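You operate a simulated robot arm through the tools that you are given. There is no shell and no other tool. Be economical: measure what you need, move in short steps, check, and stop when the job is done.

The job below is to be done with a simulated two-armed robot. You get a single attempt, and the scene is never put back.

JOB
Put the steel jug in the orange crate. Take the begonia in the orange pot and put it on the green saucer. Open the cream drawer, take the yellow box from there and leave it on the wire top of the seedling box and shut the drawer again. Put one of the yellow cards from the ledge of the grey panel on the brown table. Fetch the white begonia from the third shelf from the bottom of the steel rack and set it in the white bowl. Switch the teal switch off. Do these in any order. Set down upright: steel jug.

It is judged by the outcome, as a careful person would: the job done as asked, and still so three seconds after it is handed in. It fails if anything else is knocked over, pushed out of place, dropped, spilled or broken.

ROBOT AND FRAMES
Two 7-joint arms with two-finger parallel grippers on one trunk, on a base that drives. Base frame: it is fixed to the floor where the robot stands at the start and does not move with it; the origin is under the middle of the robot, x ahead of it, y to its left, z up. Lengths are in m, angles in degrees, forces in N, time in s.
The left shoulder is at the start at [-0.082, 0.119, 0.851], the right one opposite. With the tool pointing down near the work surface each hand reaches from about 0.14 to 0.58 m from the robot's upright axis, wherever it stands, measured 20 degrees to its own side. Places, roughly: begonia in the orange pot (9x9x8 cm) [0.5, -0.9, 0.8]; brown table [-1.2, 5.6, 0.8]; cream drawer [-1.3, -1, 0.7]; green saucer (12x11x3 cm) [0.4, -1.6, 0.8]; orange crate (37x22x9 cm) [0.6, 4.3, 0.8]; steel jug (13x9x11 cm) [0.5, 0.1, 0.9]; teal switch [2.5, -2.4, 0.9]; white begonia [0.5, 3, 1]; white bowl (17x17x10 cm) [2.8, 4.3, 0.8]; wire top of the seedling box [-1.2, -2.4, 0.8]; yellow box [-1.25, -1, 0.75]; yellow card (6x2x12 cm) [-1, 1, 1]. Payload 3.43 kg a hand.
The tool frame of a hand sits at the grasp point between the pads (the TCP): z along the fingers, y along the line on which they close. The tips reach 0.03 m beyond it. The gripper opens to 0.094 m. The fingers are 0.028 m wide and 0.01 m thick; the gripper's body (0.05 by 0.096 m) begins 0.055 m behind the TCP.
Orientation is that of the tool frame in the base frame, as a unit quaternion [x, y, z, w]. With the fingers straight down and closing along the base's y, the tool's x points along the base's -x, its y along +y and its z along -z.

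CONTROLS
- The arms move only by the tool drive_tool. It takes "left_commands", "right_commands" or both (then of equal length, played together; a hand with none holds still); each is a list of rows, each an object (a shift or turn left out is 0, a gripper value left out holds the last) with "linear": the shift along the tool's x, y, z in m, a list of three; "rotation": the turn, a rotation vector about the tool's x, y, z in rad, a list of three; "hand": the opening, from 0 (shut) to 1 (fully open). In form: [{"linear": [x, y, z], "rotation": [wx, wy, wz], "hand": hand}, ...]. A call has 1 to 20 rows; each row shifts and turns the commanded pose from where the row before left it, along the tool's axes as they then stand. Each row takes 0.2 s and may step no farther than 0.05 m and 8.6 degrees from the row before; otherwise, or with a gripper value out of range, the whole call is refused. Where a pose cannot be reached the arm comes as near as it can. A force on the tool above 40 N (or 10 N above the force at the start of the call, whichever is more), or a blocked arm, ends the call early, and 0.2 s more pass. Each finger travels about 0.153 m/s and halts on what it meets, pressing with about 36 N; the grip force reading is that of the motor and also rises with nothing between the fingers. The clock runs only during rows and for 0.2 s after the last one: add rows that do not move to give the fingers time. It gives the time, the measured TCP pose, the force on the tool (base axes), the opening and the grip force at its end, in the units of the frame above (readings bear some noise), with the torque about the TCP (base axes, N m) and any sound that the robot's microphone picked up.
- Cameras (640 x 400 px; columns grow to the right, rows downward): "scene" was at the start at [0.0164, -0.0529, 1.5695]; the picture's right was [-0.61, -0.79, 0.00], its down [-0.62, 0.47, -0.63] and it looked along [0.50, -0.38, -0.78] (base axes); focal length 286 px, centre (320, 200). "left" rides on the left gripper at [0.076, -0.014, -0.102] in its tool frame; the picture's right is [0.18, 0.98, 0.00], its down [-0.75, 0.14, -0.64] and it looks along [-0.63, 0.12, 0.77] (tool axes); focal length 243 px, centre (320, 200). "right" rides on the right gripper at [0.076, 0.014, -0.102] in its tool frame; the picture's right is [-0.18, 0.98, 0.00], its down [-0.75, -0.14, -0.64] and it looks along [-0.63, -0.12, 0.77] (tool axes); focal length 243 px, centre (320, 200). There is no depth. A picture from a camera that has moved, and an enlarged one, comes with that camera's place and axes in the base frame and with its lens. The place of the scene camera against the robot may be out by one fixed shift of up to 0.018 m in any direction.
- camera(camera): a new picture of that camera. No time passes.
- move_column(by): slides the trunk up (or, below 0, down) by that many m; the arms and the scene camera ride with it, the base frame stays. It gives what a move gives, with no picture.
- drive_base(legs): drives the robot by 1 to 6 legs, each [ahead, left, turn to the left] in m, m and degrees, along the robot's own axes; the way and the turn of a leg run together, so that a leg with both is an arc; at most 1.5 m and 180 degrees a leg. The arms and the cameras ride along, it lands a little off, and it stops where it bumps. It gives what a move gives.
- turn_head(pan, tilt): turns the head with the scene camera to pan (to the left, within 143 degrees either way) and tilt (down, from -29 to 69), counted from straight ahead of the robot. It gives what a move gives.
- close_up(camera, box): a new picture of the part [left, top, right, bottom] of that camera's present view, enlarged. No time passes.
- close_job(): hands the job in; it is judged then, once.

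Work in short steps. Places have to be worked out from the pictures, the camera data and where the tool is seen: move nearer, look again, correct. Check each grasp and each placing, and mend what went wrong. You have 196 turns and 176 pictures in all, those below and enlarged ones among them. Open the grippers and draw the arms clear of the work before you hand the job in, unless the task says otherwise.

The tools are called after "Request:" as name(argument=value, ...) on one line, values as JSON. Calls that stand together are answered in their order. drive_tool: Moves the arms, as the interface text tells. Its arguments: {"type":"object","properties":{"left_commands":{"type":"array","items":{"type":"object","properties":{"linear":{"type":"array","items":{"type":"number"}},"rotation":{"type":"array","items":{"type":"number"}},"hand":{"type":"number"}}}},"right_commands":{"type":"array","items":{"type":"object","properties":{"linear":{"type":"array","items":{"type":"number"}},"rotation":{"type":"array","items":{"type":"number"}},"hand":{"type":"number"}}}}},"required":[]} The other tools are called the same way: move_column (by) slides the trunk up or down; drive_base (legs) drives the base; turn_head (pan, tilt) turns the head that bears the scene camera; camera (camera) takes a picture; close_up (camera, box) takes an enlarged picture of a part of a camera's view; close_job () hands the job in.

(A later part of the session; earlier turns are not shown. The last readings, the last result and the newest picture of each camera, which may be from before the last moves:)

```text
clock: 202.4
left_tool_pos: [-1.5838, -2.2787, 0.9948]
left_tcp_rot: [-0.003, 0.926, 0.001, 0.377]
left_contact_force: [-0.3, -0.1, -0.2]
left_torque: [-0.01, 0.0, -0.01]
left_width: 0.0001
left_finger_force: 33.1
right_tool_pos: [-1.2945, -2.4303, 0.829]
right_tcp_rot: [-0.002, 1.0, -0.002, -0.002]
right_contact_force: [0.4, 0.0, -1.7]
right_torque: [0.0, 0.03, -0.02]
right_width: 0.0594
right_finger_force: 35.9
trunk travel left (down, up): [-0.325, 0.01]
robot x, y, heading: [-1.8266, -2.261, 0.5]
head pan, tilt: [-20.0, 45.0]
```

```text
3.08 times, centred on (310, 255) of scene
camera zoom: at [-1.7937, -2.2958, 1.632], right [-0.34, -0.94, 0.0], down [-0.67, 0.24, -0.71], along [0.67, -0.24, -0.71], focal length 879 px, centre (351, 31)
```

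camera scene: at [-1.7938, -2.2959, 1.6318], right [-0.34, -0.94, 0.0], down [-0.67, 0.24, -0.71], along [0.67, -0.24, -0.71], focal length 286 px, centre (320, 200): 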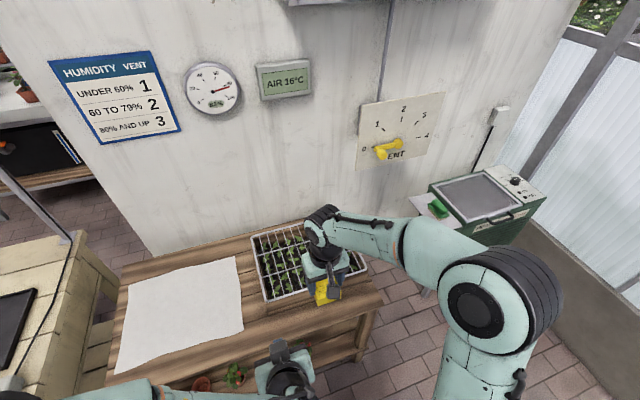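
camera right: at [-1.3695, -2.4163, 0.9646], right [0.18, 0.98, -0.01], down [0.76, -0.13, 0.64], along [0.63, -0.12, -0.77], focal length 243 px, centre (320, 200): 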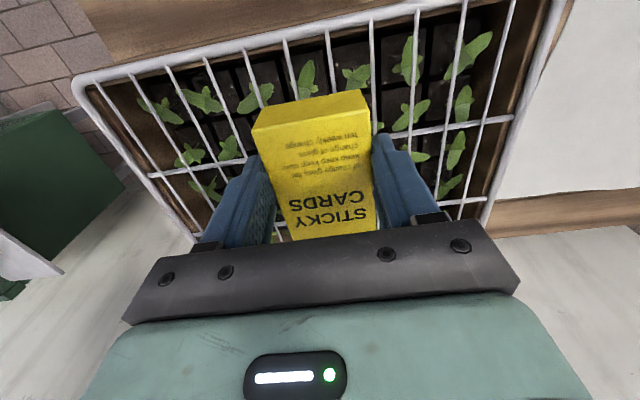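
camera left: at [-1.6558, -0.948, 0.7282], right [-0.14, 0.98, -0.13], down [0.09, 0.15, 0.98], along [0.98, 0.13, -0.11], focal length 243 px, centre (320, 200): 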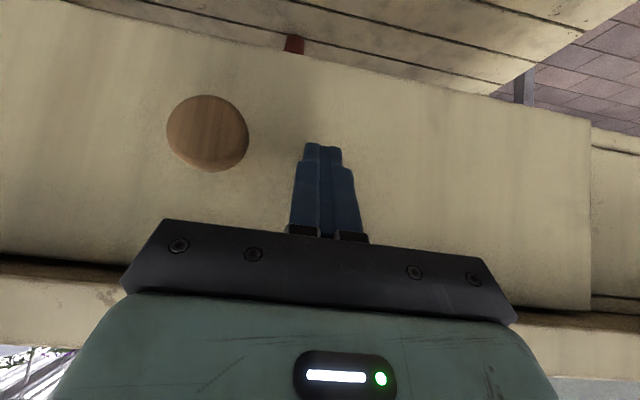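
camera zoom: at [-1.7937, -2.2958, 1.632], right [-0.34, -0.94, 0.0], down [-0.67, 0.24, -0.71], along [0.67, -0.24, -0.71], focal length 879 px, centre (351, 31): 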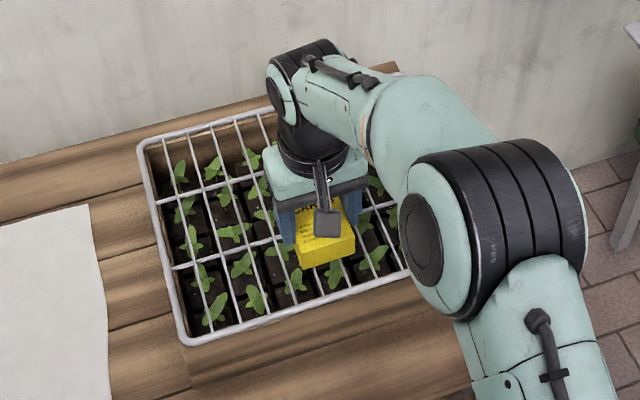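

Request:
drive_tool(right_commands=[{"linear": [0, 0, 0.004]}, {"linear": [0, 0, 0.003]}, {"linear": [0, 0, 0.003]}, {"linear": [0, 0, 0.003]}, {"linear": [0, 0, 0.003]}, {}])

Request:
camera(camera="right")

```text
clock: 203.8
left_tool_pos: [-1.5833, -2.2777, 0.9957]
left_tcp_rot: [-0.002, 0.927, 0.001, 0.376]
left_contact_force: [0.0, -0.7, -0.5]
left_torque: [0.04, 0.02, 0.0]
left_width: 0.0
left_finger_force: 33.5
right_tool_pos: [-1.2928, -2.4315, 0.8151]
right_tcp_rot: [-0.002, 1.0, -0.001, -0.002]
right_contact_force: [-0.6, 0.1, -1.6]
right_torque: [0.0, 0.03, -0.01]
right_width: 0.0592
right_finger_force: 36.1
trunk travel left (down, up): [-0.325, 0.01]
robot x, y, heading: [-1.8275, -2.2647, 0.3]
head pan, tilt: [-20.0, 45.0]
```

```text
82 pictures are left
camera right: at [-1.3693, -2.4172, 0.9181], right [0.18, 0.98, 0.0], down [0.76, -0.13, 0.64], along [0.63, -0.12, -0.77], focal length 243 px, centre (320, 200)
```

right: 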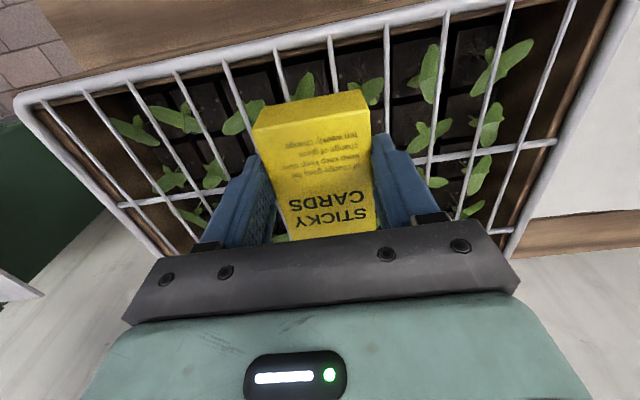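

Request:
drive_tool(right_commands=[{"linear": [0, 0, 0.003]}, {"linear": [0, 0, 0.003]}, {"linear": [0, 0, 0.003]}, {"linear": [0, 0, 0.003]}, {"linear": [0, 0, 0.002]}, {}])

Request:
camera(camera="right")

```text
clock: 205.2
left_tool_pos: [-1.5839, -2.2769, 0.9965]
left_tcp_rot: [-0.002, 0.926, 0.001, 0.377]
left_contact_force: [-0.2, -0.5, -0.5]
left_torque: [0.02, -0.01, 0.02]
left_width: 0.0
left_finger_force: 33.0
right_tool_pos: [-1.2926, -2.4312, 0.805]
right_tcp_rot: [-0.003, 1.0, -0.002, 0.002]
right_contact_force: [5.4, 0.1, 33.2]
right_torque: [-0.09, 0.0, 0.09]
right_width: 0.0591
right_finger_force: 35.8
trunk travel left (down, up): [-0.325, 0.01]
robot x, y, heading: [-1.8259, -2.2632, 0.3]
head pan, tilt: [-20.0, 45.0]
```

```text
81 pictures are left
camera right: at [-1.3698, -2.4169, 0.9073], right [0.18, 0.98, 0.0], down [0.75, -0.13, 0.65], along [0.64, -0.12, -0.76], focal length 243 px, centre (320, 200)
```

right: 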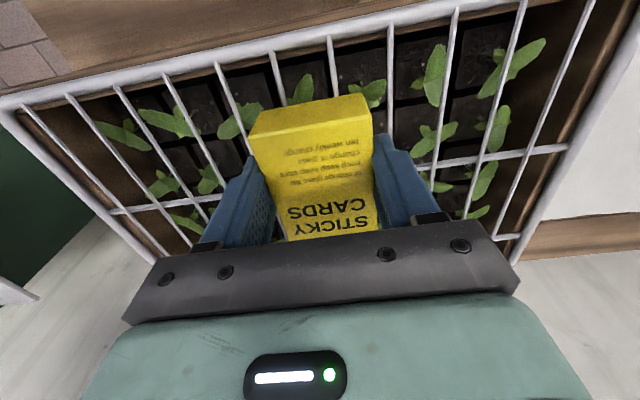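

Resting on the mesh (33 N). Ease up 2 mm, open, and rise.

Request:
drive_tool(right_commands=[{"linear": [0, 0, -0.002]}, {"hand": 0.9}, {"hand": 0.9}, {}, {"linear": [0, 0, -0.02]}, {"linear": [0, 0, -0.04]}, {"linear": [0, 0, -0.045]}, {"linear": [0, 0, -0.045]}, {"linear": [0.03, 0, -0.03]}, {"linear": [0.045, 0, 0]}, {"linear": [0.045, 0, 0]}, {"linear": [0.045, 0, 0]}])

Request:
camera(camera="scene")

```text
clock: 207.8
left_tool_pos: [-1.5846, -2.2778, 0.9946]
left_tcp_rot: [-0.002, 0.926, 0.001, 0.377]
left_contact_force: [-0.3, 0.0, 0.0]
left_torque: [-0.05, 0.01, 0.0]
left_width: 0.0001
left_finger_force: 32.5
right_tool_pos: [-1.459, -2.4311, 0.9827]
right_tcp_rot: [-0.003, 1.0, -0.002, -0.001]
right_contact_force: [-0.4, 0.0, -0.4]
right_torque: [0.05, -0.01, 0.01]
right_width: 0.0848
right_finger_force: 0.1
trunk travel left (down, up): [-0.325, 0.01]
robot x, y, heading: [-1.8249, -2.2619, 0.3]
head pan, tilt: [-20.0, 45.0]
```

```text
80 pictures are left
camera scene: at [-1.7952, -2.2961, 1.6319], right [-0.34, -0.94, 0.0], down [-0.67, 0.24, -0.71], along [0.67, -0.24, -0.71], focal length 286 px, centre (320, 200)
```

scene: 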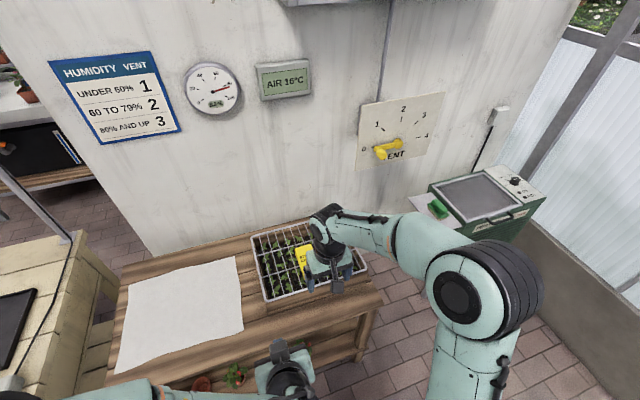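

Yellow box rests on the wire top. Next: drive back and north to the cards on the ledge.

Request:
drive_base(legs=[[-0.2, 0, 0], [0, 1.3, 0], [0, 1.3, 0], [0, 0.95, 0]])

Request:
turn_head(pan=-10, tilt=35)

Request:
camera(camera="scene")

```text
clock: 240.2
left_tool_pos: [-1.7781, 1.2833, 0.9954]
left_tcp_rot: [0.002, 0.926, 0.0, 0.377]
left_contact_force: [0.2, 0.0, -0.9]
left_torque: [0.01, -0.01, -0.04]
left_width: 0.0
left_finger_force: 33.2
right_tool_pos: [-1.6536, 1.1304, 0.9828]
right_tcp_rot: [0.002, 1.0, -0.002, -0.003]
right_contact_force: [0.5, 0.2, 0.2]
right_torque: [0.0, 0.03, 0.01]
right_width: 0.0846
right_finger_force: 0.2
trunk travel left (down, up): [-0.325, 0.01]
robot x, y, heading: [-2.0197, 1.3003, -0.1]
head pan, tilt: [-20.0, 45.0]
```

```text
clock: 241.0
left_tool_pos: [-1.7779, 1.2842, 0.9949]
left_tcp_rot: [0.002, 0.927, -0.001, 0.376]
left_contact_force: [-0.2, 0.5, 0.0]
left_torque: [-0.02, 0.01, 0.0]
left_width: 0.0
left_finger_force: 32.8
right_tool_pos: [-1.6518, 1.1284, 0.9841]
right_tcp_rot: [0.003, 1.0, -0.002, -0.003]
right_contact_force: [-0.2, 0.4, 0.0]
right_torque: [-0.01, -0.01, 0.01]
right_width: 0.0848
right_finger_force: 0.0
trunk travel left (down, up): [-0.325, 0.01]
robot x, y, heading: [-2.0188, 1.3, -0.4]
head pan, tilt: [-10.0, 35.0]
```

```text
79 pictures are left
camera scene: at [-1.9773, 1.28, 1.6468], right [-0.18, -0.98, 0.0], down [-0.56, 0.1, -0.82], along [0.81, -0.14, -0.57], focal length 286 px, centre (320, 200)
```

scene: 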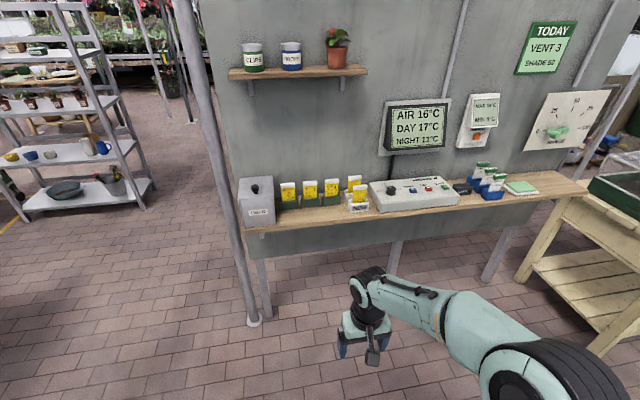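

Request:
close_up(camera="scene", box=[230, 150, 390, 240])

```text
4.00 times, centred on (310, 195) of scene
camera zoom: at [-1.9773, 1.28, 1.6468], right [-0.18, -0.98, 0.0], down [-0.56, 0.1, -0.82], along [0.81, -0.14, -0.57], focal length 1142 px, centre (360, 220)
```

zoom: 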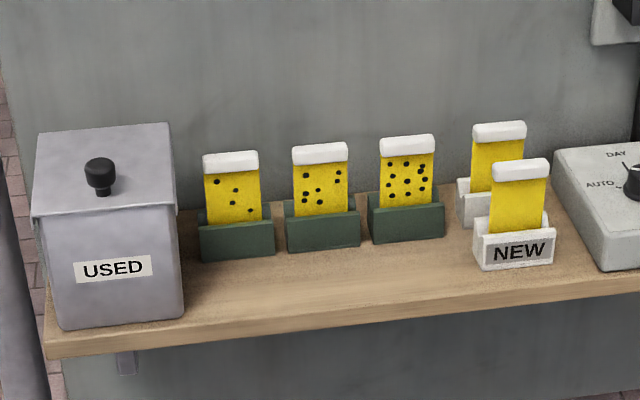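

Two fresh cards stand in the white NEW holder, the front one at ≈(-1.04, 0.955). I'll take it by its white cap edges (closing along y). Raise the right hand and drive up to the ledge.

Request:
drive_tool(right_commands=[{"linear": [0, 0, -0.045], "hand": 1.0}, {"linear": [0, 0, -0.045]}, {"linear": [0, 0, -0.045]}])

Request:
drive_base(legs=[[0.45, -0.18, 0]])

Request:
camera(camera="right")

Request:
turn_head(pan=-15, tilt=45)

Request:
camera(camera="scene")

```text
clock: 241.8
left_tool_pos: [-1.7776, 1.2835, 0.9954]
left_tcp_rot: [0.003, 0.926, -0.001, 0.377]
left_contact_force: [0.2, 0.2, -0.6]
left_torque: [-0.04, 0.01, -0.02]
left_width: 0.0
left_finger_force: 33.1
right_tool_pos: [-1.6523, 1.1294, 1.1204]
right_tcp_rot: [0.002, 1.0, -0.001, -0.003]
right_contact_force: [-0.2, 0.1, -0.1]
right_torque: [0.0, -0.01, -0.01]
right_width: 0.0942
right_finger_force: 0.1
trunk travel left (down, up): [-0.325, 0.01]
robot x, y, heading: [-2.0186, 1.3033, -0.2]
head pan, tilt: [-10.0, 35.0]
```

```text
clock: 244.7
left_tool_pos: [-1.3276, 1.1039, 0.9957]
left_tcp_rot: [0.004, 0.926, -0.001, 0.377]
left_contact_force: [0.1, 0.1, 0.8]
left_torque: [0.0, -0.01, 0.01]
left_width: 0.0
left_finger_force: 32.9
right_tool_pos: [-1.2035, 0.9488, 1.1188]
right_tcp_rot: [0.004, 1.0, -0.002, -0.002]
right_contact_force: [-0.2, -0.5, 0.4]
right_torque: [-0.01, -0.01, -0.02]
right_width: 0.0942
right_finger_force: 0.1
trunk travel left (down, up): [-0.325, 0.01]
robot x, y, heading: [-1.5699, 1.1224, -0.6]
head pan, tilt: [-10.0, 35.0]
```

```text
77 pictures are left
camera right: at [-1.2776, 0.965, 1.2226], right [0.19, 0.98, 0.0], down [0.76, -0.14, 0.64], along [0.63, -0.13, -0.77], focal length 243 px, centre (320, 200)
```

right: 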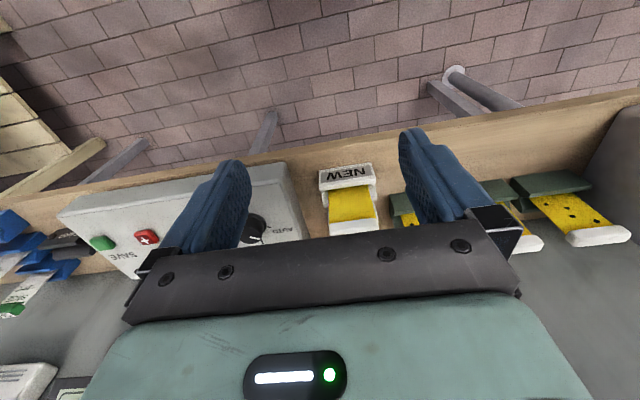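

```text
clock: 245.4
left_tool_pos: [-1.327, 1.1036, 0.9948]
left_tcp_rot: [0.005, 0.926, -0.002, 0.376]
left_contact_force: [0.0, 1.3, 0.4]
left_torque: [0.0, 0.0, 0.01]
left_width: 0.0
left_finger_force: 32.8
right_tool_pos: [-1.2023, 0.9494, 1.1185]
right_tcp_rot: [0.004, 1.0, -0.002, -0.002]
right_contact_force: [0.4, -0.3, 0.5]
right_torque: [0.01, 0.0, 0.0]
right_width: 0.0942
right_finger_force: 0.0
trunk travel left (down, up): [-0.325, 0.01]
robot x, y, heading: [-1.57, 1.1215, -0.4]
head pan, tilt: [-15.0, 45.0]
```

```text
76 pictures are left
camera scene: at [-1.535, 1.0955, 1.6321], right [-0.26, -0.96, 0.0], down [-0.68, 0.19, -0.71], along [0.68, -0.19, -0.71], focal length 286 px, centre (320, 200)
```

scene: 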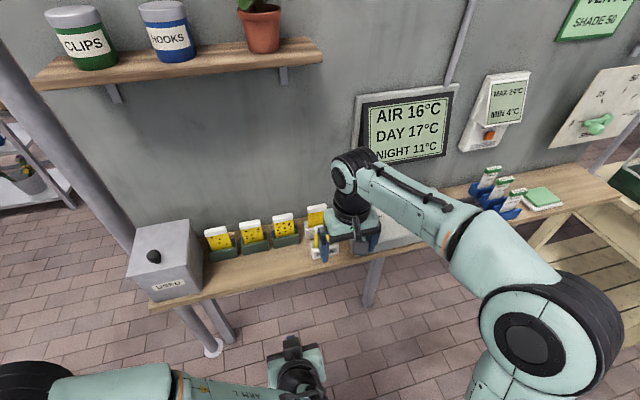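

The palm hides the card cap; draw the hand back 9 cm for a clear measurement.

Request:
drive_tool(right_commands=[{"linear": [0.045, 0, 0]}, {"linear": [0.045, 0, 0]}, {}])

Request:
close_up(camera="right", box=[240, 100, 440, 240])

```text
clock: 246.2
left_tool_pos: [-1.3257, 1.1049, 0.9957]
left_tcp_rot: [0.003, 0.926, -0.001, 0.377]
left_contact_force: [0.5, 0.5, -0.2]
left_torque: [-0.01, 0.02, 0.0]
left_width: 0.0
left_finger_force: 32.9
right_tool_pos: [-1.2904, 0.9501, 1.1211]
right_tcp_rot: [0.004, 1.0, -0.003, -0.003]
right_contact_force: [-0.2, 0.3, -0.2]
right_torque: [0.01, -0.01, -0.01]
right_width: 0.0941
right_finger_force: 0.0
trunk travel left (down, up): [-0.325, 0.01]
robot x, y, heading: [-1.5702, 1.1255, -0.2]
head pan, tilt: [-15.0, 45.0]
```

```text
2.86 times, centred on (340, 170) of right
camera zoom: at [-1.3655, 0.9666, 1.2243], right [0.19, 0.98, -0.01], down [0.76, -0.14, 0.64], along [0.63, -0.13, -0.77], focal length 693 px, centre (263, 286)
```

zoom: 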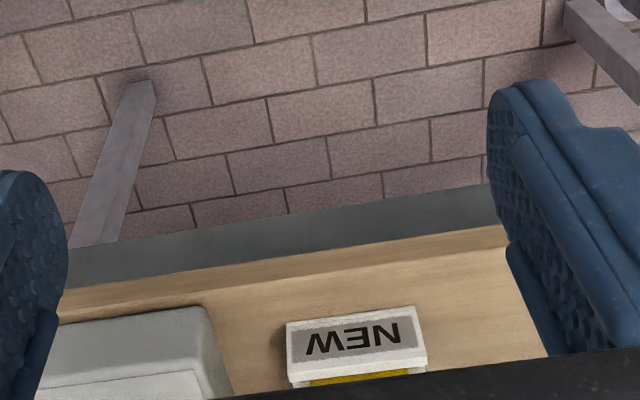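

Wrong direction—the card must appear higher in the image. Raise 4 cm and go forward to x≈-1.11.

Request:
drive_tool(right_commands=[{"linear": [0, 0, -0.04]}, {"linear": [-0.045, 0, 0]}, {"linear": [-0.045, 0, 0]}, {"linear": [-0.045, 0, 0]}, {"linear": [-0.045, 0, 0]}, {}])

Request:
camera(camera="right")

Request:
close_up(camera="scene", box=[180, 150, 420, 300])

```text
clock: 247.6
left_tool_pos: [-1.3274, 1.1039, 0.9945]
left_tcp_rot: [0.004, 0.926, -0.002, 0.377]
left_contact_force: [0.6, 0.5, 0.2]
left_torque: [0.0, 0.01, 0.02]
left_width: 0.0001
left_finger_force: 32.9
right_tool_pos: [-1.1155, 0.9486, 1.1596]
right_tcp_rot: [0.004, 1.0, -0.002, -0.003]
right_contact_force: [-0.5, 0.4, -1.2]
right_torque: [0.03, -0.01, -0.06]
right_width: 0.0941
right_finger_force: 0.1
trunk travel left (down, up): [-0.325, 0.01]
robot x, y, heading: [-1.5659, 1.1248, -0.1]
head pan, tilt: [-15.0, 45.0]
```

```text
74 pictures are left
camera right: at [-1.1912, 0.9643, 1.263], right [0.19, 0.98, -0.01], down [0.76, -0.14, 0.64], along [0.63, -0.13, -0.77], focal length 243 px, centre (320, 200)
```

right: 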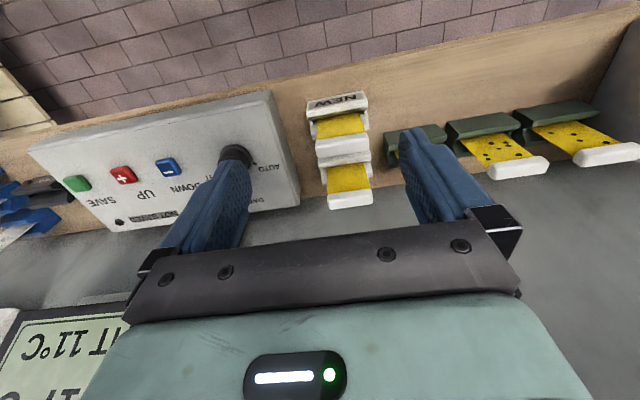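

```text
2.67 times, centred on (300, 225) of scene
camera zoom: at [-1.5364, 1.0952, 1.6319], right [-0.26, -0.96, 0.0], down [-0.68, 0.19, -0.71], along [0.68, -0.19, -0.71], focal length 761 px, centre (373, 133)
```

zoom: 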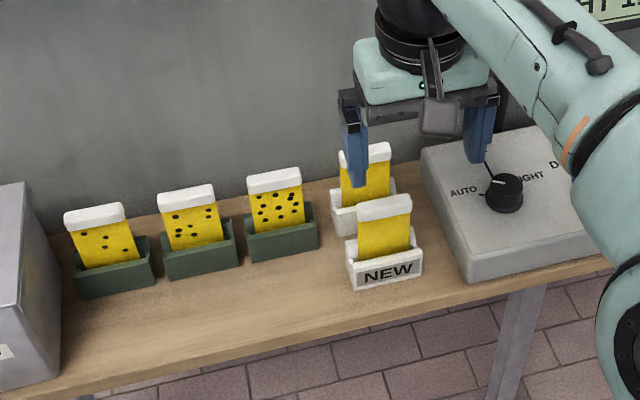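

Front card cap at (-1.069, 0.962, 1.027). Move over it and descend to z≈1.018 with fingers either side.

Request:
drive_tool(right_commands=[{"linear": [-0.0233, 0.0067, 0]}, {"linear": [-0.0233, 0.0067, 0]}, {"linear": [0, 0, 0.04]}, {"linear": [0, 0, 0.035]}, {"linear": [0, 0, 0.035]}, {}])

Request:
camera(camera="right")

Request:
close_up(camera="scene", box=[220, 150, 420, 300])

```text
clock: 249.0
left_tool_pos: [-1.3272, 1.1044, 0.9937]
left_tcp_rot: [0.004, 0.926, -0.001, 0.376]
left_contact_force: [0.3, -0.4, -0.8]
left_torque: [0.02, 0.04, 0.04]
left_width: 0.0
left_finger_force: 33.0
right_tool_pos: [-1.0683, 0.9607, 1.0472]
right_tcp_rot: [0.003, 1.0, -0.001, -0.003]
right_contact_force: [0.3, -1.0, -0.6]
right_torque: [-0.03, 0.05, 0.01]
right_width: 0.094
right_finger_force: 0.1
trunk travel left (down, up): [-0.325, 0.01]
robot x, y, heading: [-1.5719, 1.1243, -0.6]
head pan, tilt: [-15.0, 45.0]
```

```text
72 pictures are left
camera right: at [-1.144, 0.9772, 1.15], right [0.19, 0.98, 0.0], down [0.76, -0.14, 0.64], along [0.63, -0.13, -0.77], focal length 243 px, centre (320, 200)
```

right: 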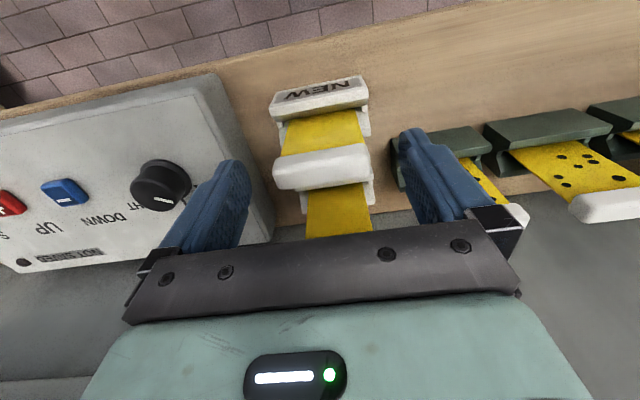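

```text
2.67 times, centred on (320, 225) of scene
camera zoom: at [-1.5353, 1.0955, 1.632], right [-0.26, -0.96, 0.0], down [-0.68, 0.19, -0.71], along [0.68, -0.19, -0.71], focal length 761 px, centre (320, 133)
```

zoom: 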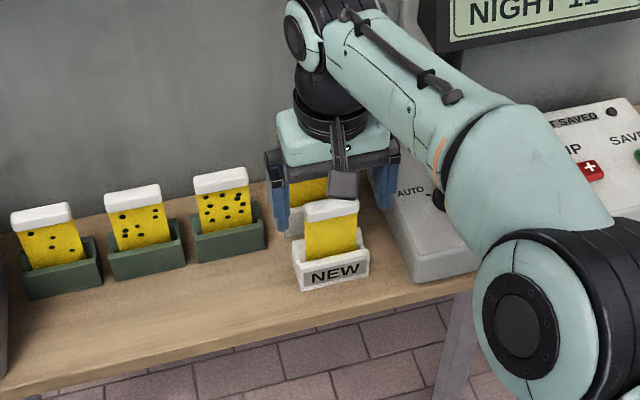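

Projection confirms the cap is straight below the TCP (≈2.6 cm lower). Descend 3 cm, close, and lift.

Request:
drive_tool(right_commands=[{"linear": [0, 0.001, 0.015]}, {"linear": [0, 0, 0.015]}, {"hand": 0.5}, {"hand": 0.4}, {"hand": 0.4}, {"linear": [0, 0, -0.02]}, {"linear": [0, 0, -0.035]}, {"linear": [0, 0, -0.04]}, {"linear": [0, 0, -0.04]}, {}])

Request:
camera(camera="right")

Request:
camera(camera="scene")

```text
clock: 251.2
left_tool_pos: [-1.328, 1.1025, 0.995]
left_tcp_rot: [0.004, 0.927, -0.001, 0.376]
left_contact_force: [0.4, 0.5, 0.3]
left_torque: [0.02, 0.01, -0.04]
left_width: 0.0
left_finger_force: 33.4
right_tool_pos: [-1.0651, 0.9612, 1.1515]
right_tcp_rot: [0.003, 1.0, -0.002, -0.004]
right_contact_force: [0.6, -0.4, 0.0]
right_torque: [-0.03, 0.0, -0.02]
right_width: 0.0582
right_finger_force: 35.9
trunk travel left (down, up): [-0.325, 0.01]
robot x, y, heading: [-1.5686, 1.1211, -0.4]
head pan, tilt: [-15.0, 45.0]
```

```text
70 pictures are left
camera right: at [-1.1405, 0.9769, 1.2548], right [0.19, 0.98, -0.01], down [0.76, -0.14, 0.64], along [0.63, -0.12, -0.77], focal length 243 px, centre (320, 200)
```

right: 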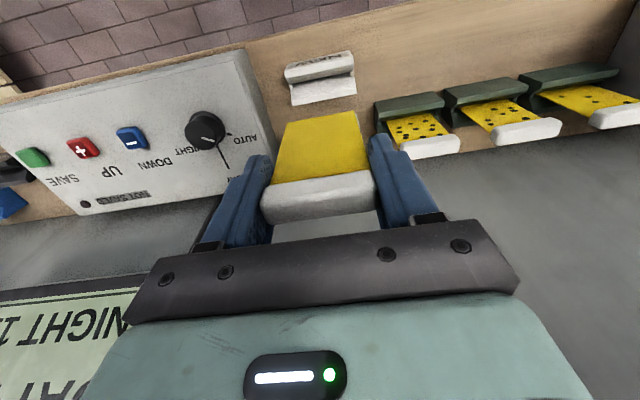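

```text
69 pictures are left
camera scene: at [-1.5353, 1.0952, 1.632], right [-0.26, -0.96, 0.0], down [-0.68, 0.19, -0.71], along [0.68, -0.19, -0.71], focal length 286 px, centre (320, 200)
```

scene: 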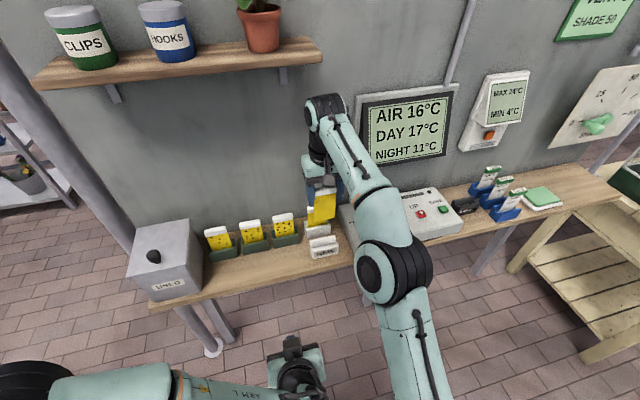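

Request:
close_up(camera="scene", box=[260, 150, 380, 270])

```text
3.33 times, centred on (320, 210) of scene
camera zoom: at [-1.5353, 1.0952, 1.632], right [-0.26, -0.96, 0.0], down [-0.68, 0.19, -0.71], along [0.68, -0.19, -0.71], focal length 952 px, centre (320, 167)
```

zoom: 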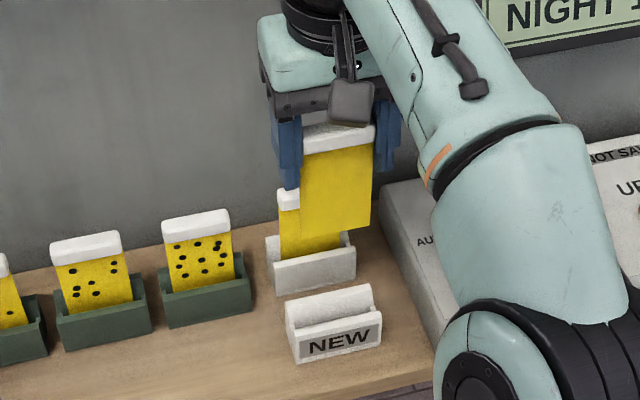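

Card held; the other remains in place. Back off and drive north along the west corridor to the brown table's west side.

Request:
drive_base(legs=[[-0.55, 0, 0.4], [0, 1.3, 0], [0, 1.3, 0], [0, 0.9, 0]])

Request:
turn_head(pan=15, tilt=32)

Request:
camera(camera="scene")

```text
clock: 285.0
left_tool_pos: [-2.0058, 4.6498, 0.9946]
left_tcp_rot: [-0.02, 0.926, 0.008, 0.376]
left_contact_force: [0.0, 0.4, 0.2]
left_torque: [0.02, -0.01, 0.01]
left_width: 0.0
left_finger_force: 32.8
right_tool_pos: [-1.7345, 4.5203, 1.1517]
right_tcp_rot: [-0.024, 1.0, -0.002, -0.003]
right_contact_force: [-0.5, 0.6, -0.3]
right_torque: [-0.03, -0.04, -0.02]
right_width: 0.0582
right_finger_force: 36.1
trunk travel left (down, up): [-0.325, 0.01]
robot x, y, heading: [-2.2451, 4.6594, 2.8]
head pan, tilt: [-15.0, 45.0]
```

```text
clock: 286.0
left_tool_pos: [-2.0051, 4.6494, 0.9965]
left_tcp_rot: [-0.021, 0.926, 0.009, 0.377]
left_contact_force: [0.1, 0.2, -0.2]
left_torque: [-0.02, -0.02, 0.0]
left_width: 0.0001
left_finger_force: 32.9
right_tool_pos: [-1.735, 4.5219, 1.1524]
right_tcp_rot: [-0.023, 1.0, -0.001, -0.002]
right_contact_force: [0.3, -0.6, 0.1]
right_torque: [0.0, 0.02, -0.02]
right_width: 0.0581
right_finger_force: 36.0
trunk travel left (down, up): [-0.325, 0.01]
robot x, y, heading: [-2.2471, 4.6505, 2.7]
head pan, tilt: [15.0, 32.0]
```

```text
67 pictures are left
camera scene: at [-2.2063, 4.6742, 1.6514], right [0.3, -0.95, 0.0], down [-0.51, -0.16, -0.85], along [0.81, 0.26, -0.53], focal length 286 px, centre (320, 200)
```

scene: 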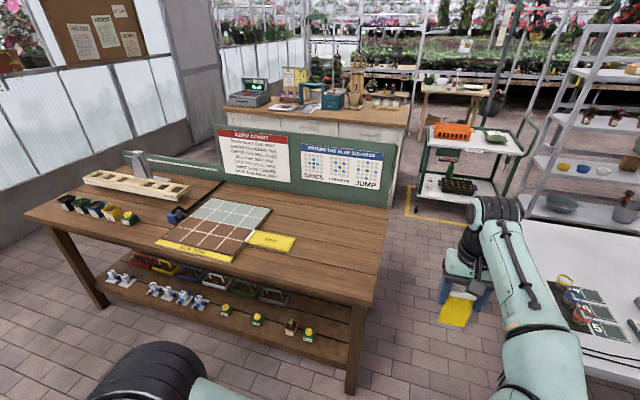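

The table's near-left strip (x -1.46…-1.25, y 4.75–5.05) is free. Lower the trunk 0.2, then pitch the right hand up so the card goes near-horizontal.

Request:
move_column(by=-0.2)

Request:
drive_tool(right_commands=[{"rotation": [0, -0.1237, 0]}, {"rotation": [0, -0.1237, 0]}, {"rotation": [0, -0.1237, 0]}, {"rotation": [0, -0.1237, 0]}, {"rotation": [0, -0.1237, 0]}, {"rotation": [0, -0.1237, 0]}, {"rotation": [0, -0.1237, 0]}, {"rotation": [0, -0.1237, 0]}, {"rotation": [0, -0.1237, 0]}, {"rotation": [0, -0.1237, 0]}, {"rotation": [0, -0.1237, 0]}, {}])

Request:
drive_base(legs=[[0.0, 0.4, -2.7]])

Request:
camera(camera="scene")

Request:
camera(camera="right")

```text
clock: 288.1
left_tool_pos: [-2.0052, 4.6493, 0.7953]
left_tcp_rot: [-0.021, 0.926, 0.009, 0.377]
left_contact_force: [-0.2, 0.3, 0.3]
left_torque: [-0.02, -0.02, -0.02]
left_width: 0.0
left_finger_force: 33.4
right_tool_pos: [-1.7679, 4.52, 0.8905]
right_tcp_rot: [-0.024, 0.998, -0.003, -0.055]
right_contact_force: [0.3, -0.7, -0.1]
right_torque: [-0.01, 0.01, 0.0]
right_width: 0.0583
right_finger_force: 36.5
trunk travel left (down, up): [-0.125, 0.21]
robot x, y, heading: [-2.2461, 4.6541, 2.8]
head pan, tilt: [15.0, 32.0]
```

```text
clock: 290.8
left_tool_pos: [-2.0045, 4.6495, 0.7957]
left_tcp_rot: [-0.02, 0.927, 0.008, 0.376]
left_contact_force: [-0.6, 0.3, -0.3]
left_torque: [0.0, 0.0, 0.0]
left_width: 0.0
left_finger_force: 33.2
right_tool_pos: [-1.7676, 4.5207, 0.8904]
right_tcp_rot: [-0.02, 0.811, 0.012, 0.585]
right_contact_force: [0.9, 0.2, -0.1]
right_torque: [0.01, 0.0, 0.03]
right_width: 0.0564
right_finger_force: 36.0
trunk travel left (down, up): [-0.125, 0.21]
robot x, y, heading: [-2.2454, 4.6549, 2.9]
head pan, tilt: [15.0, 32.0]
```

```text
clock: 294.8
left_tool_pos: [-2.0144, 5.0392, 0.7944]
left_tcp_rot: [-0.001, 0.927, 0.001, 0.376]
left_contact_force: [0.4, 0.2, -0.1]
left_torque: [0.02, 0.02, -0.05]
left_width: 0.0
left_finger_force: 33.4
right_tool_pos: [-1.7842, 4.8984, 0.8907]
right_tcp_rot: [-0.003, 0.811, -0.001, 0.585]
right_contact_force: [-0.7, -0.4, 0.1]
right_torque: [0.0, -0.03, 0.03]
right_width: 0.0564
right_finger_force: 35.7
trunk travel left (down, up): [-0.125, 0.21]
robot x, y, heading: [-2.257, 5.0587, 0.2]
head pan, tilt: [15.0, 32.0]
```

```text
66 pictures are left
camera scene: at [-2.2016, 5.072, 1.4467], right [0.26, -0.96, 0.0], down [-0.51, -0.14, -0.85], along [0.82, 0.22, -0.53], focal length 286 px, centre (320, 200)
```

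scene: 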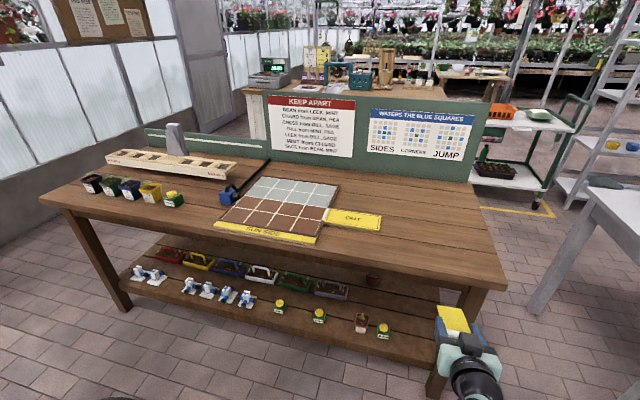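

```text
65 pictures are left
camera right: at [-1.9059, 4.9125, 0.8508], right [0.05, 0.98, 0.17], down [-0.37, -0.14, 0.92], along [0.93, -0.11, 0.36], focal length 243 px, centre (320, 200)
```

right: 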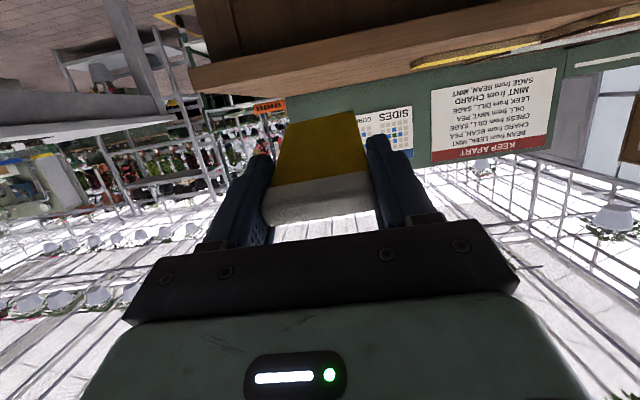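

Card is ~18° from horizontal. Drive forward 0.35 so it's over the table's edge strip, then view.

Request:
drive_base(legs=[[0.36, 0, 0]])

Request:
camera(camera="scene")

Request:
camera(camera="right")

```text
clock: 297.1
left_tool_pos: [-1.6548, 5.038, 0.7939]
left_tcp_rot: [0.001, 0.927, 0.0, 0.376]
left_contact_force: [0.3, -0.2, 0.5]
left_torque: [-0.01, -0.01, -0.02]
left_width: 0.0
left_finger_force: 33.1
right_tool_pos: [-1.4243, 4.8972, 0.8911]
right_tcp_rot: [0.0, 0.811, -0.002, 0.585]
right_contact_force: [1.2, -0.4, -0.7]
right_torque: [0.0, -0.02, -0.02]
right_width: 0.0567
right_finger_force: 36.1
trunk travel left (down, up): [-0.125, 0.21]
robot x, y, heading: [-1.9016, 5.0571, 0.2]
head pan, tilt: [15.0, 32.0]
```

```text
64 pictures are left
camera scene: at [-1.8411, 5.0724, 1.4466], right [0.26, -0.97, 0.0], down [-0.51, -0.14, -0.85], along [0.82, 0.22, -0.53], focal length 286 px, centre (320, 200)
```

scene: 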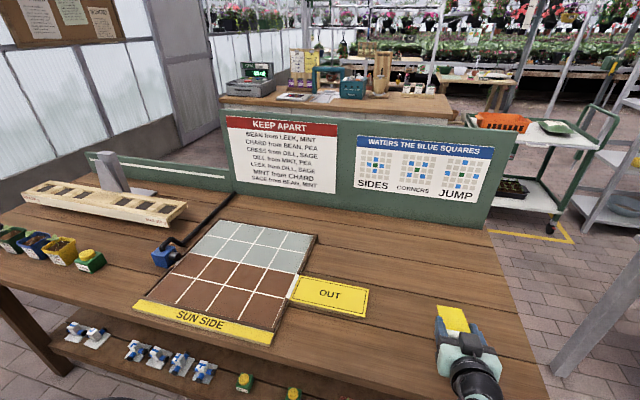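

```text
63 pictures are left
camera right: at [-1.5463, 4.9117, 0.8507], right [0.06, 0.98, 0.17], down [-0.37, -0.14, 0.92], along [0.93, -0.12, 0.36], focal length 243 px, centre (320, 200)
```

right: 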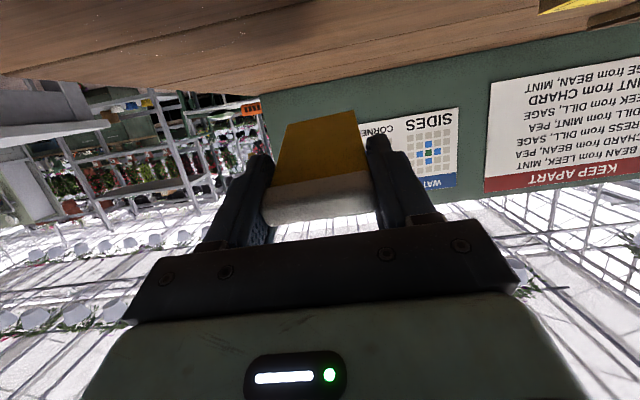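

The camera must stay outside the table edge (x≈-1.51): pull back 4.5 cm, then lower toward the surface.

Request:
drive_tool(right_commands=[{"linear": [0.0142, 0, -0.0427]}, {"linear": [0.0285, 0, 0.0095]}, {"linear": [0.019, 0, 0.0063]}, {}])

Request:
camera(camera="right")

Request:
turn_head(pan=-15, tilt=50)

Request:
camera(camera="scene")

```text
clock: 298.1
left_tool_pos: [-1.6554, 5.0383, 0.7952]
left_tcp_rot: [0.001, 0.927, 0.0, 0.376]
left_contact_force: [-0.3, -0.3, -0.2]
left_torque: [0.03, -0.01, 0.02]
left_width: 0.0
left_finger_force: 33.4
right_tool_pos: [-1.4691, 4.8964, 0.8418]
right_tcp_rot: [-0.001, 0.811, -0.002, 0.586]
right_contact_force: [0.3, -0.4, -0.2]
right_torque: [-0.01, 0.03, 0.03]
right_width: 0.0564
right_finger_force: 36.4
trunk travel left (down, up): [-0.125, 0.21]
robot x, y, heading: [-1.8989, 5.0559, 0.2]
head pan, tilt: [15.0, 32.0]
```

```text
62 pictures are left
camera right: at [-1.5908, 4.9112, 0.8025], right [0.06, 0.98, 0.17], down [-0.37, -0.14, 0.92], along [0.93, -0.12, 0.36], focal length 243 px, centre (320, 200)
```

right: 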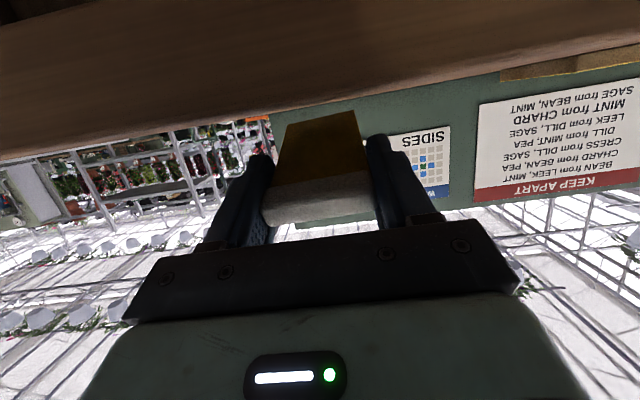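

```text
clock: 299.1
left_tool_pos: [-1.6561, 5.0383, 0.795]
left_tcp_rot: [0.002, 0.926, -0.001, 0.377]
left_contact_force: [-0.6, 0.8, 0.2]
left_torque: [0.01, 0.02, 0.03]
left_width: 0.0
left_finger_force: 33.0
right_tool_pos: [-1.4699, 4.8966, 0.8415]
right_tcp_rot: [-0.001, 0.811, -0.001, 0.585]
right_contact_force: [-0.4, -0.1, 0.4]
right_torque: [0.01, 0.0, 0.0]
right_width: 0.0563
right_finger_force: 35.8
trunk travel left (down, up): [-0.125, 0.21]
robot x, y, heading: [-1.8973, 5.0539, 0.1]
head pan, tilt: [-15.0, 50.0]
```

```text
61 pictures are left
camera scene: at [-1.8538, 5.0294, 1.4203], right [-0.26, -0.97, 0.0], down [-0.74, 0.2, -0.64], along [0.62, -0.17, -0.77], focal length 286 px, centre (320, 200)
```

scene: 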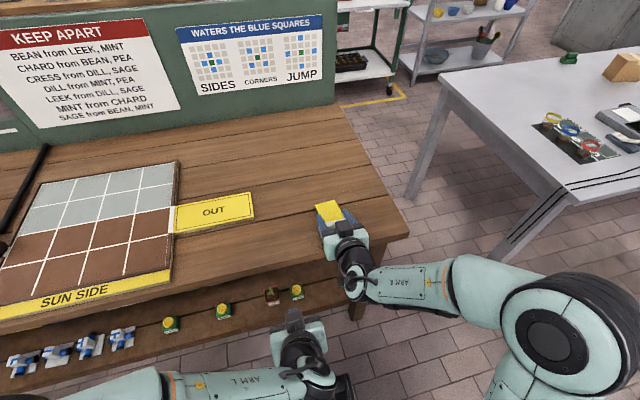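

Table top ≈0.80, edge x≈-1.53; the card's far end is nearly down. Lower in small steps to contact.

Request:
drive_tool(right_commands=[{"linear": [0.0057, 0, 0.0019]}, {"linear": [0.0038, 0, 0.0013]}, {"linear": [0.0038, 0, 0.0013]}, {"linear": [0.0038, 0, 0.0013]}, {}])

Request:
close_up(camera="scene", box=[260, 170, 420, 290])

```text
clock: 300.3
left_tool_pos: [-1.6566, 5.037, 0.7957]
left_tcp_rot: [0.001, 0.926, 0.0, 0.378]
left_contact_force: [0.0, 0.6, -0.2]
left_torque: [-0.03, 0.01, -0.04]
left_width: 0.0
left_finger_force: 33.9
right_tool_pos: [-1.47, 4.8965, 0.8253]
right_tcp_rot: [0.0, 0.809, -0.003, 0.587]
right_contact_force: [-0.8, -3.1, 11.0]
right_torque: [0.3, -1.02, -0.29]
right_width: 0.056
right_finger_force: 36.1
trunk travel left (down, up): [-0.125, 0.21]
robot x, y, heading: [-1.8944, 5.0534, -0.1]
head pan, tilt: [-15.0, 50.0]
```

```text
3.33 times, centred on (340, 230) of scene
camera zoom: at [-1.8548, 5.0291, 1.4203], right [-0.26, -0.97, 0.0], down [-0.74, 0.2, -0.64], along [0.62, -0.17, -0.77], focal length 952 px, centre (253, 100)
```

zoom: 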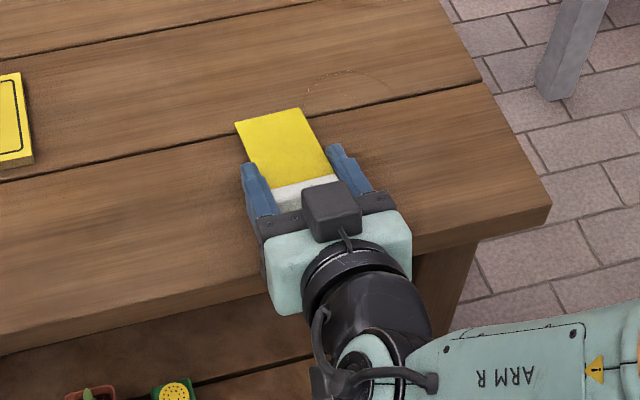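

Far end touches. Release and withdraw backwards.

Request:
drive_tool(right_commands=[{"hand": 1.0}, {"hand": 1.0}, {}, {"linear": [-0.005, 0, -0.03]}, {"linear": [0, 0, -0.04]}, {"linear": [0, 0, -0.04]}, {}])

Request:
close_up(camera="scene", box=[220, 150, 460, 300])

```text
clock: 301.9
left_tool_pos: [-1.656, 5.0377, 0.7951]
left_tcp_rot: [0.001, 0.927, 0.0, 0.375]
left_contact_force: [0.3, 0.0, 0.1]
left_torque: [0.03, 0.0, 0.02]
left_width: 0.0
left_finger_force: 33.0
right_tool_pos: [-1.5512, 4.899, 0.8695]
right_tcp_rot: [-0.003, 0.812, 0.0, 0.584]
right_contact_force: [0.2, -0.4, -0.5]
right_torque: [-0.01, 0.0, -0.01]
right_width: 0.094
right_finger_force: 0.0
right hand out of reach, approached as far as the arm can: row 6
trunk travel left (down, up): [-0.125, 0.21]
robot x, y, heading: [-1.8984, 5.0547, -0.0]
head pan, tilt: [-15.0, 50.0]
```

```text
2.67 times, centred on (340, 225) of scene
camera zoom: at [-1.8537, 5.0293, 1.4203], right [-0.26, -0.97, 0.0], down [-0.74, 0.2, -0.64], along [0.62, -0.17, -0.77], focal length 761 px, centre (267, 133)
```

zoom: 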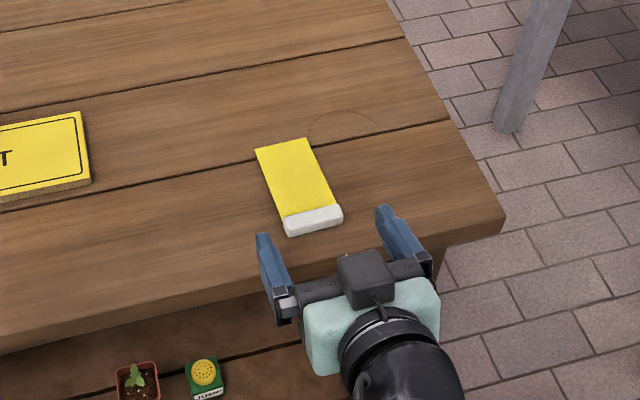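

Card lies flat on the brown table. Now back to the jug: raise trunk, back off, south down the corridor, east, then to the jug bench.

Request:
drive_base(legs=[[-0.25, 0, 0], [0, -1.4, 0], [0, -1.45, 0], [1.0, 0, 0], [0.95, 0, 0]])

Request:
move_column(by=0.2)

Request:
turn_head(pan=40, tilt=25)

Request:
camera(camera="scene")

```text
clock: 338.1
left_tool_pos: [0.0247, 2.0477, 0.7939]
left_tcp_rot: [0.023, 0.926, -0.009, 0.376]
left_contact_force: [0.2, -0.2, 0.1]
left_torque: [0.0, 0.01, -0.01]
left_width: 0.0001
left_finger_force: 33.0
right_tool_pos: [0.1218, 1.9031, 0.8697]
right_tcp_rot: [0.017, 0.811, -0.014, 0.585]
right_contact_force: [0.3, -0.2, 0.1]
right_torque: [-0.02, -0.01, -0.01]
right_width: 0.0941
right_finger_force: 0.0
trunk travel left (down, up): [-0.125, 0.21]
robot x, y, heading: [-0.2185, 2.0733, -2.8]
head pan, tilt: [-15.0, 50.0]
```

```text
clock: 340.2
left_tool_pos: [0.0226, 2.0474, 0.9948]
left_tcp_rot: [0.023, 0.926, -0.009, 0.376]
left_contact_force: [1.0, -0.4, -1.0]
left_torque: [-0.02, -0.02, -0.01]
left_width: 0.0
left_finger_force: 32.8
right_tool_pos: [0.1646, 1.9003, 1.1167]
right_tcp_rot: [0.017, 0.781, -0.016, 0.624]
right_contact_force: [-0.1, 0.1, -1.0]
right_torque: [0.01, -0.02, -0.01]
right_width: 0.0938
right_finger_force: 0.0
trunk travel left (down, up): [-0.325, 0.01]
robot x, y, heading: [-0.2181, 2.0752, -2.8]
head pan, tilt: [-15.0, 50.0]
```

```text
clock: 341.5
left_tool_pos: [0.0236, 2.0474, 0.9949]
left_tcp_rot: [0.023, 0.926, -0.009, 0.377]
left_contact_force: [0.2, -0.5, 0.7]
left_torque: [-0.01, -0.01, -0.04]
left_width: 0.0
left_finger_force: 33.4
right_tool_pos: [0.1669, 1.9002, 1.1155]
right_tcp_rot: [0.017, 0.781, -0.016, 0.624]
right_contact_force: [-0.1, 0.5, -0.1]
right_torque: [0.04, -0.03, 0.0]
right_width: 0.094
right_finger_force: 0.0
trunk travel left (down, up): [-0.325, 0.01]
robot x, y, heading: [-0.22, 2.0746, -2.7]
head pan, tilt: [40.0, 25.0]
```

```text
58 pictures are left
camera scene: at [-0.1889, 2.1274, 1.6625], right [0.61, -0.8, 0.0], down [-0.34, -0.26, -0.91], along [0.72, 0.55, -0.42], focal length 286 px, centre (320, 200)
```

scene: 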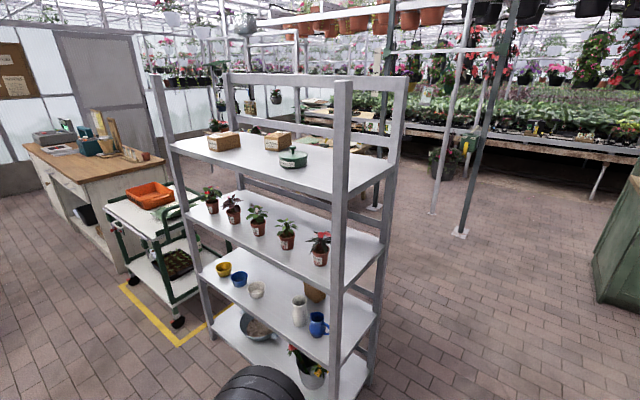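

Third shelf holds five potted plants. There's also an open way east just south of the rack. Zoom on the pots.

Request:
close_up(camera="scene", box=[185, 170, 345, 270])

```text
4.00 times, centred on (265, 220) of scene
camera zoom: at [-0.1889, 2.1274, 1.6625], right [0.61, -0.8, 0.0], down [-0.34, -0.26, -0.91], along [0.72, 0.55, -0.42], focal length 1142 px, centre (540, 120)
```

zoom: 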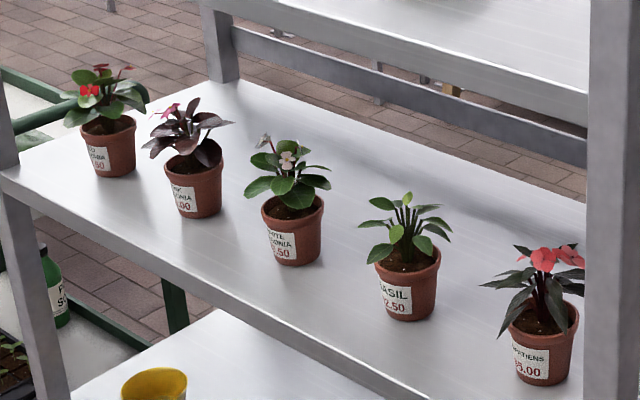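

The middle pot reads "WHITE BEGONIA", at ≈(0.57, 3.08). First the jug: drive south to it, then re-pitch and yaw the left hand for a front-back grip.

Request:
drive_base(legs=[[0, 0, 2.8], [0, -1.1, 0], [0, -1.0, 0]])

Request:
drive_tool(left_commands=[{"linear": [-0.03, 0, -0.02], "hand": 1.0}, {"linear": [-0.03, 0, -0.02]}, {"linear": [-0.03, 0, -0.02]}, {"rotation": [0, 0.131, 0]}, {"rotation": [0, 0.131, 0]}, {"rotation": [0, 0.131, 0]}, {"rotation": [0, 0.131, 0]}, {"rotation": [0, 0.131, 0]}, {"rotation": [0, 0.131, 0]}, {"linear": [-0.04, 0, 0]}, {"linear": [-0.04, 0, 0]}])

Request:
turn_head(pan=15, tilt=42)

Request:
camera(camera="scene")

Request:
camera(camera="left")

```text
clock: 360.9
left_tool_pos: [0.0401, -0.0857, 0.9956]
left_tcp_rot: [0.0, 0.927, 0.0, 0.376]
left_contact_force: [0.6, 0.8, 0.7]
left_torque: [-0.02, 0.01, 0.0]
left_width: 0.0001
left_finger_force: 32.8
right_tool_pos: [0.1894, -0.224, 1.1159]
right_tcp_rot: [-0.001, 0.781, -0.002, 0.624]
right_contact_force: [-0.3, 0.2, -0.3]
right_torque: [0.04, 0.0, -0.01]
right_width: 0.094
right_finger_force: 0.0
trunk travel left (down, up): [-0.325, 0.01]
robot x, y, heading: [-0.2072, -0.0666, 0.1]
head pan, tilt: [40.0, 25.0]
```

```text
clock: 363.3
left_tool_pos: [0.1423, -0.0859, 1.0981]
left_tcp_rot: [0.0, 1.0, 0.0, -0.008]
left_contact_force: [1.0, 0.3, 0.4]
left_torque: [0.0, 0.0, -0.04]
left_width: 0.094
left_finger_force: 0.1
right_tool_pos: [0.1905, -0.2233, 1.115]
right_tcp_rot: [-0.002, 0.781, -0.001, 0.624]
right_contact_force: [-0.9, -0.3, 1.2]
right_torque: [0.02, 0.04, 0.02]
right_width: 0.0941
right_finger_force: 0.1
trunk travel left (down, up): [-0.325, 0.01]
robot x, y, heading: [-0.2021, -0.0659, 0.1]
head pan, tilt: [40.0, 25.0]
```

```text
clock: 364.2
left_tool_pos: [0.1412, -0.0862, 1.0985]
left_tcp_rot: [-0.001, 1.0, 0.0, -0.008]
left_contact_force: [0.5, 0.3, -0.1]
left_torque: [-0.03, 0.0, -0.01]
left_width: 0.0939
left_finger_force: 0.0
right_tool_pos: [0.1885, -0.2235, 1.1157]
right_tcp_rot: [-0.003, 0.782, 0.0, 0.623]
right_contact_force: [1.2, 0.5, 0.3]
right_torque: [0.03, -0.03, 0.01]
right_width: 0.0942
right_finger_force: 0.1
trunk travel left (down, up): [-0.325, 0.01]
robot x, y, heading: [-0.2015, -0.0647, 0.1]
head pan, tilt: [15.0, 42.0]
```

```text
56 pictures are left
camera scene: at [-0.1668, -0.0524, 1.6364], right [0.26, -0.96, 0.0], down [-0.65, -0.18, -0.74], along [0.72, 0.19, -0.67], focal length 286 px, centre (320, 200)
```

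scene: 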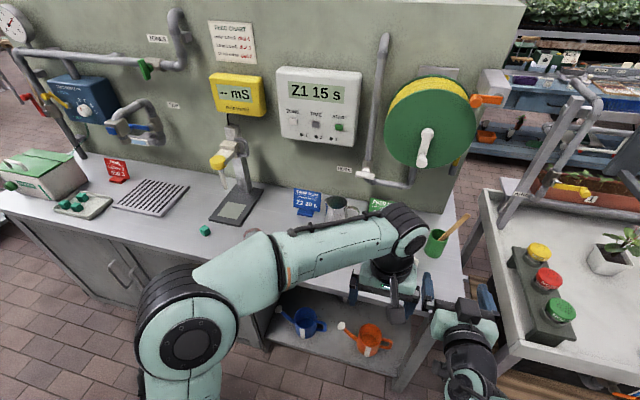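

```text
55 pictures are left
camera left: at [0.0664, -0.0999, 1.2037], right [-0.18, 0.98, 0.0], down [0.76, 0.14, 0.63], along [0.62, 0.12, -0.78], focal length 243 px, centre (320, 200)
```

left: 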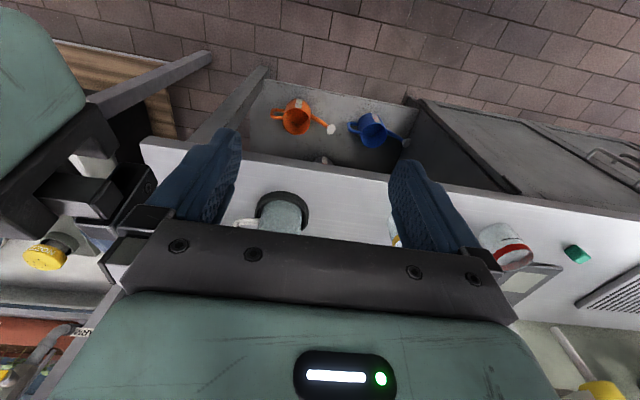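

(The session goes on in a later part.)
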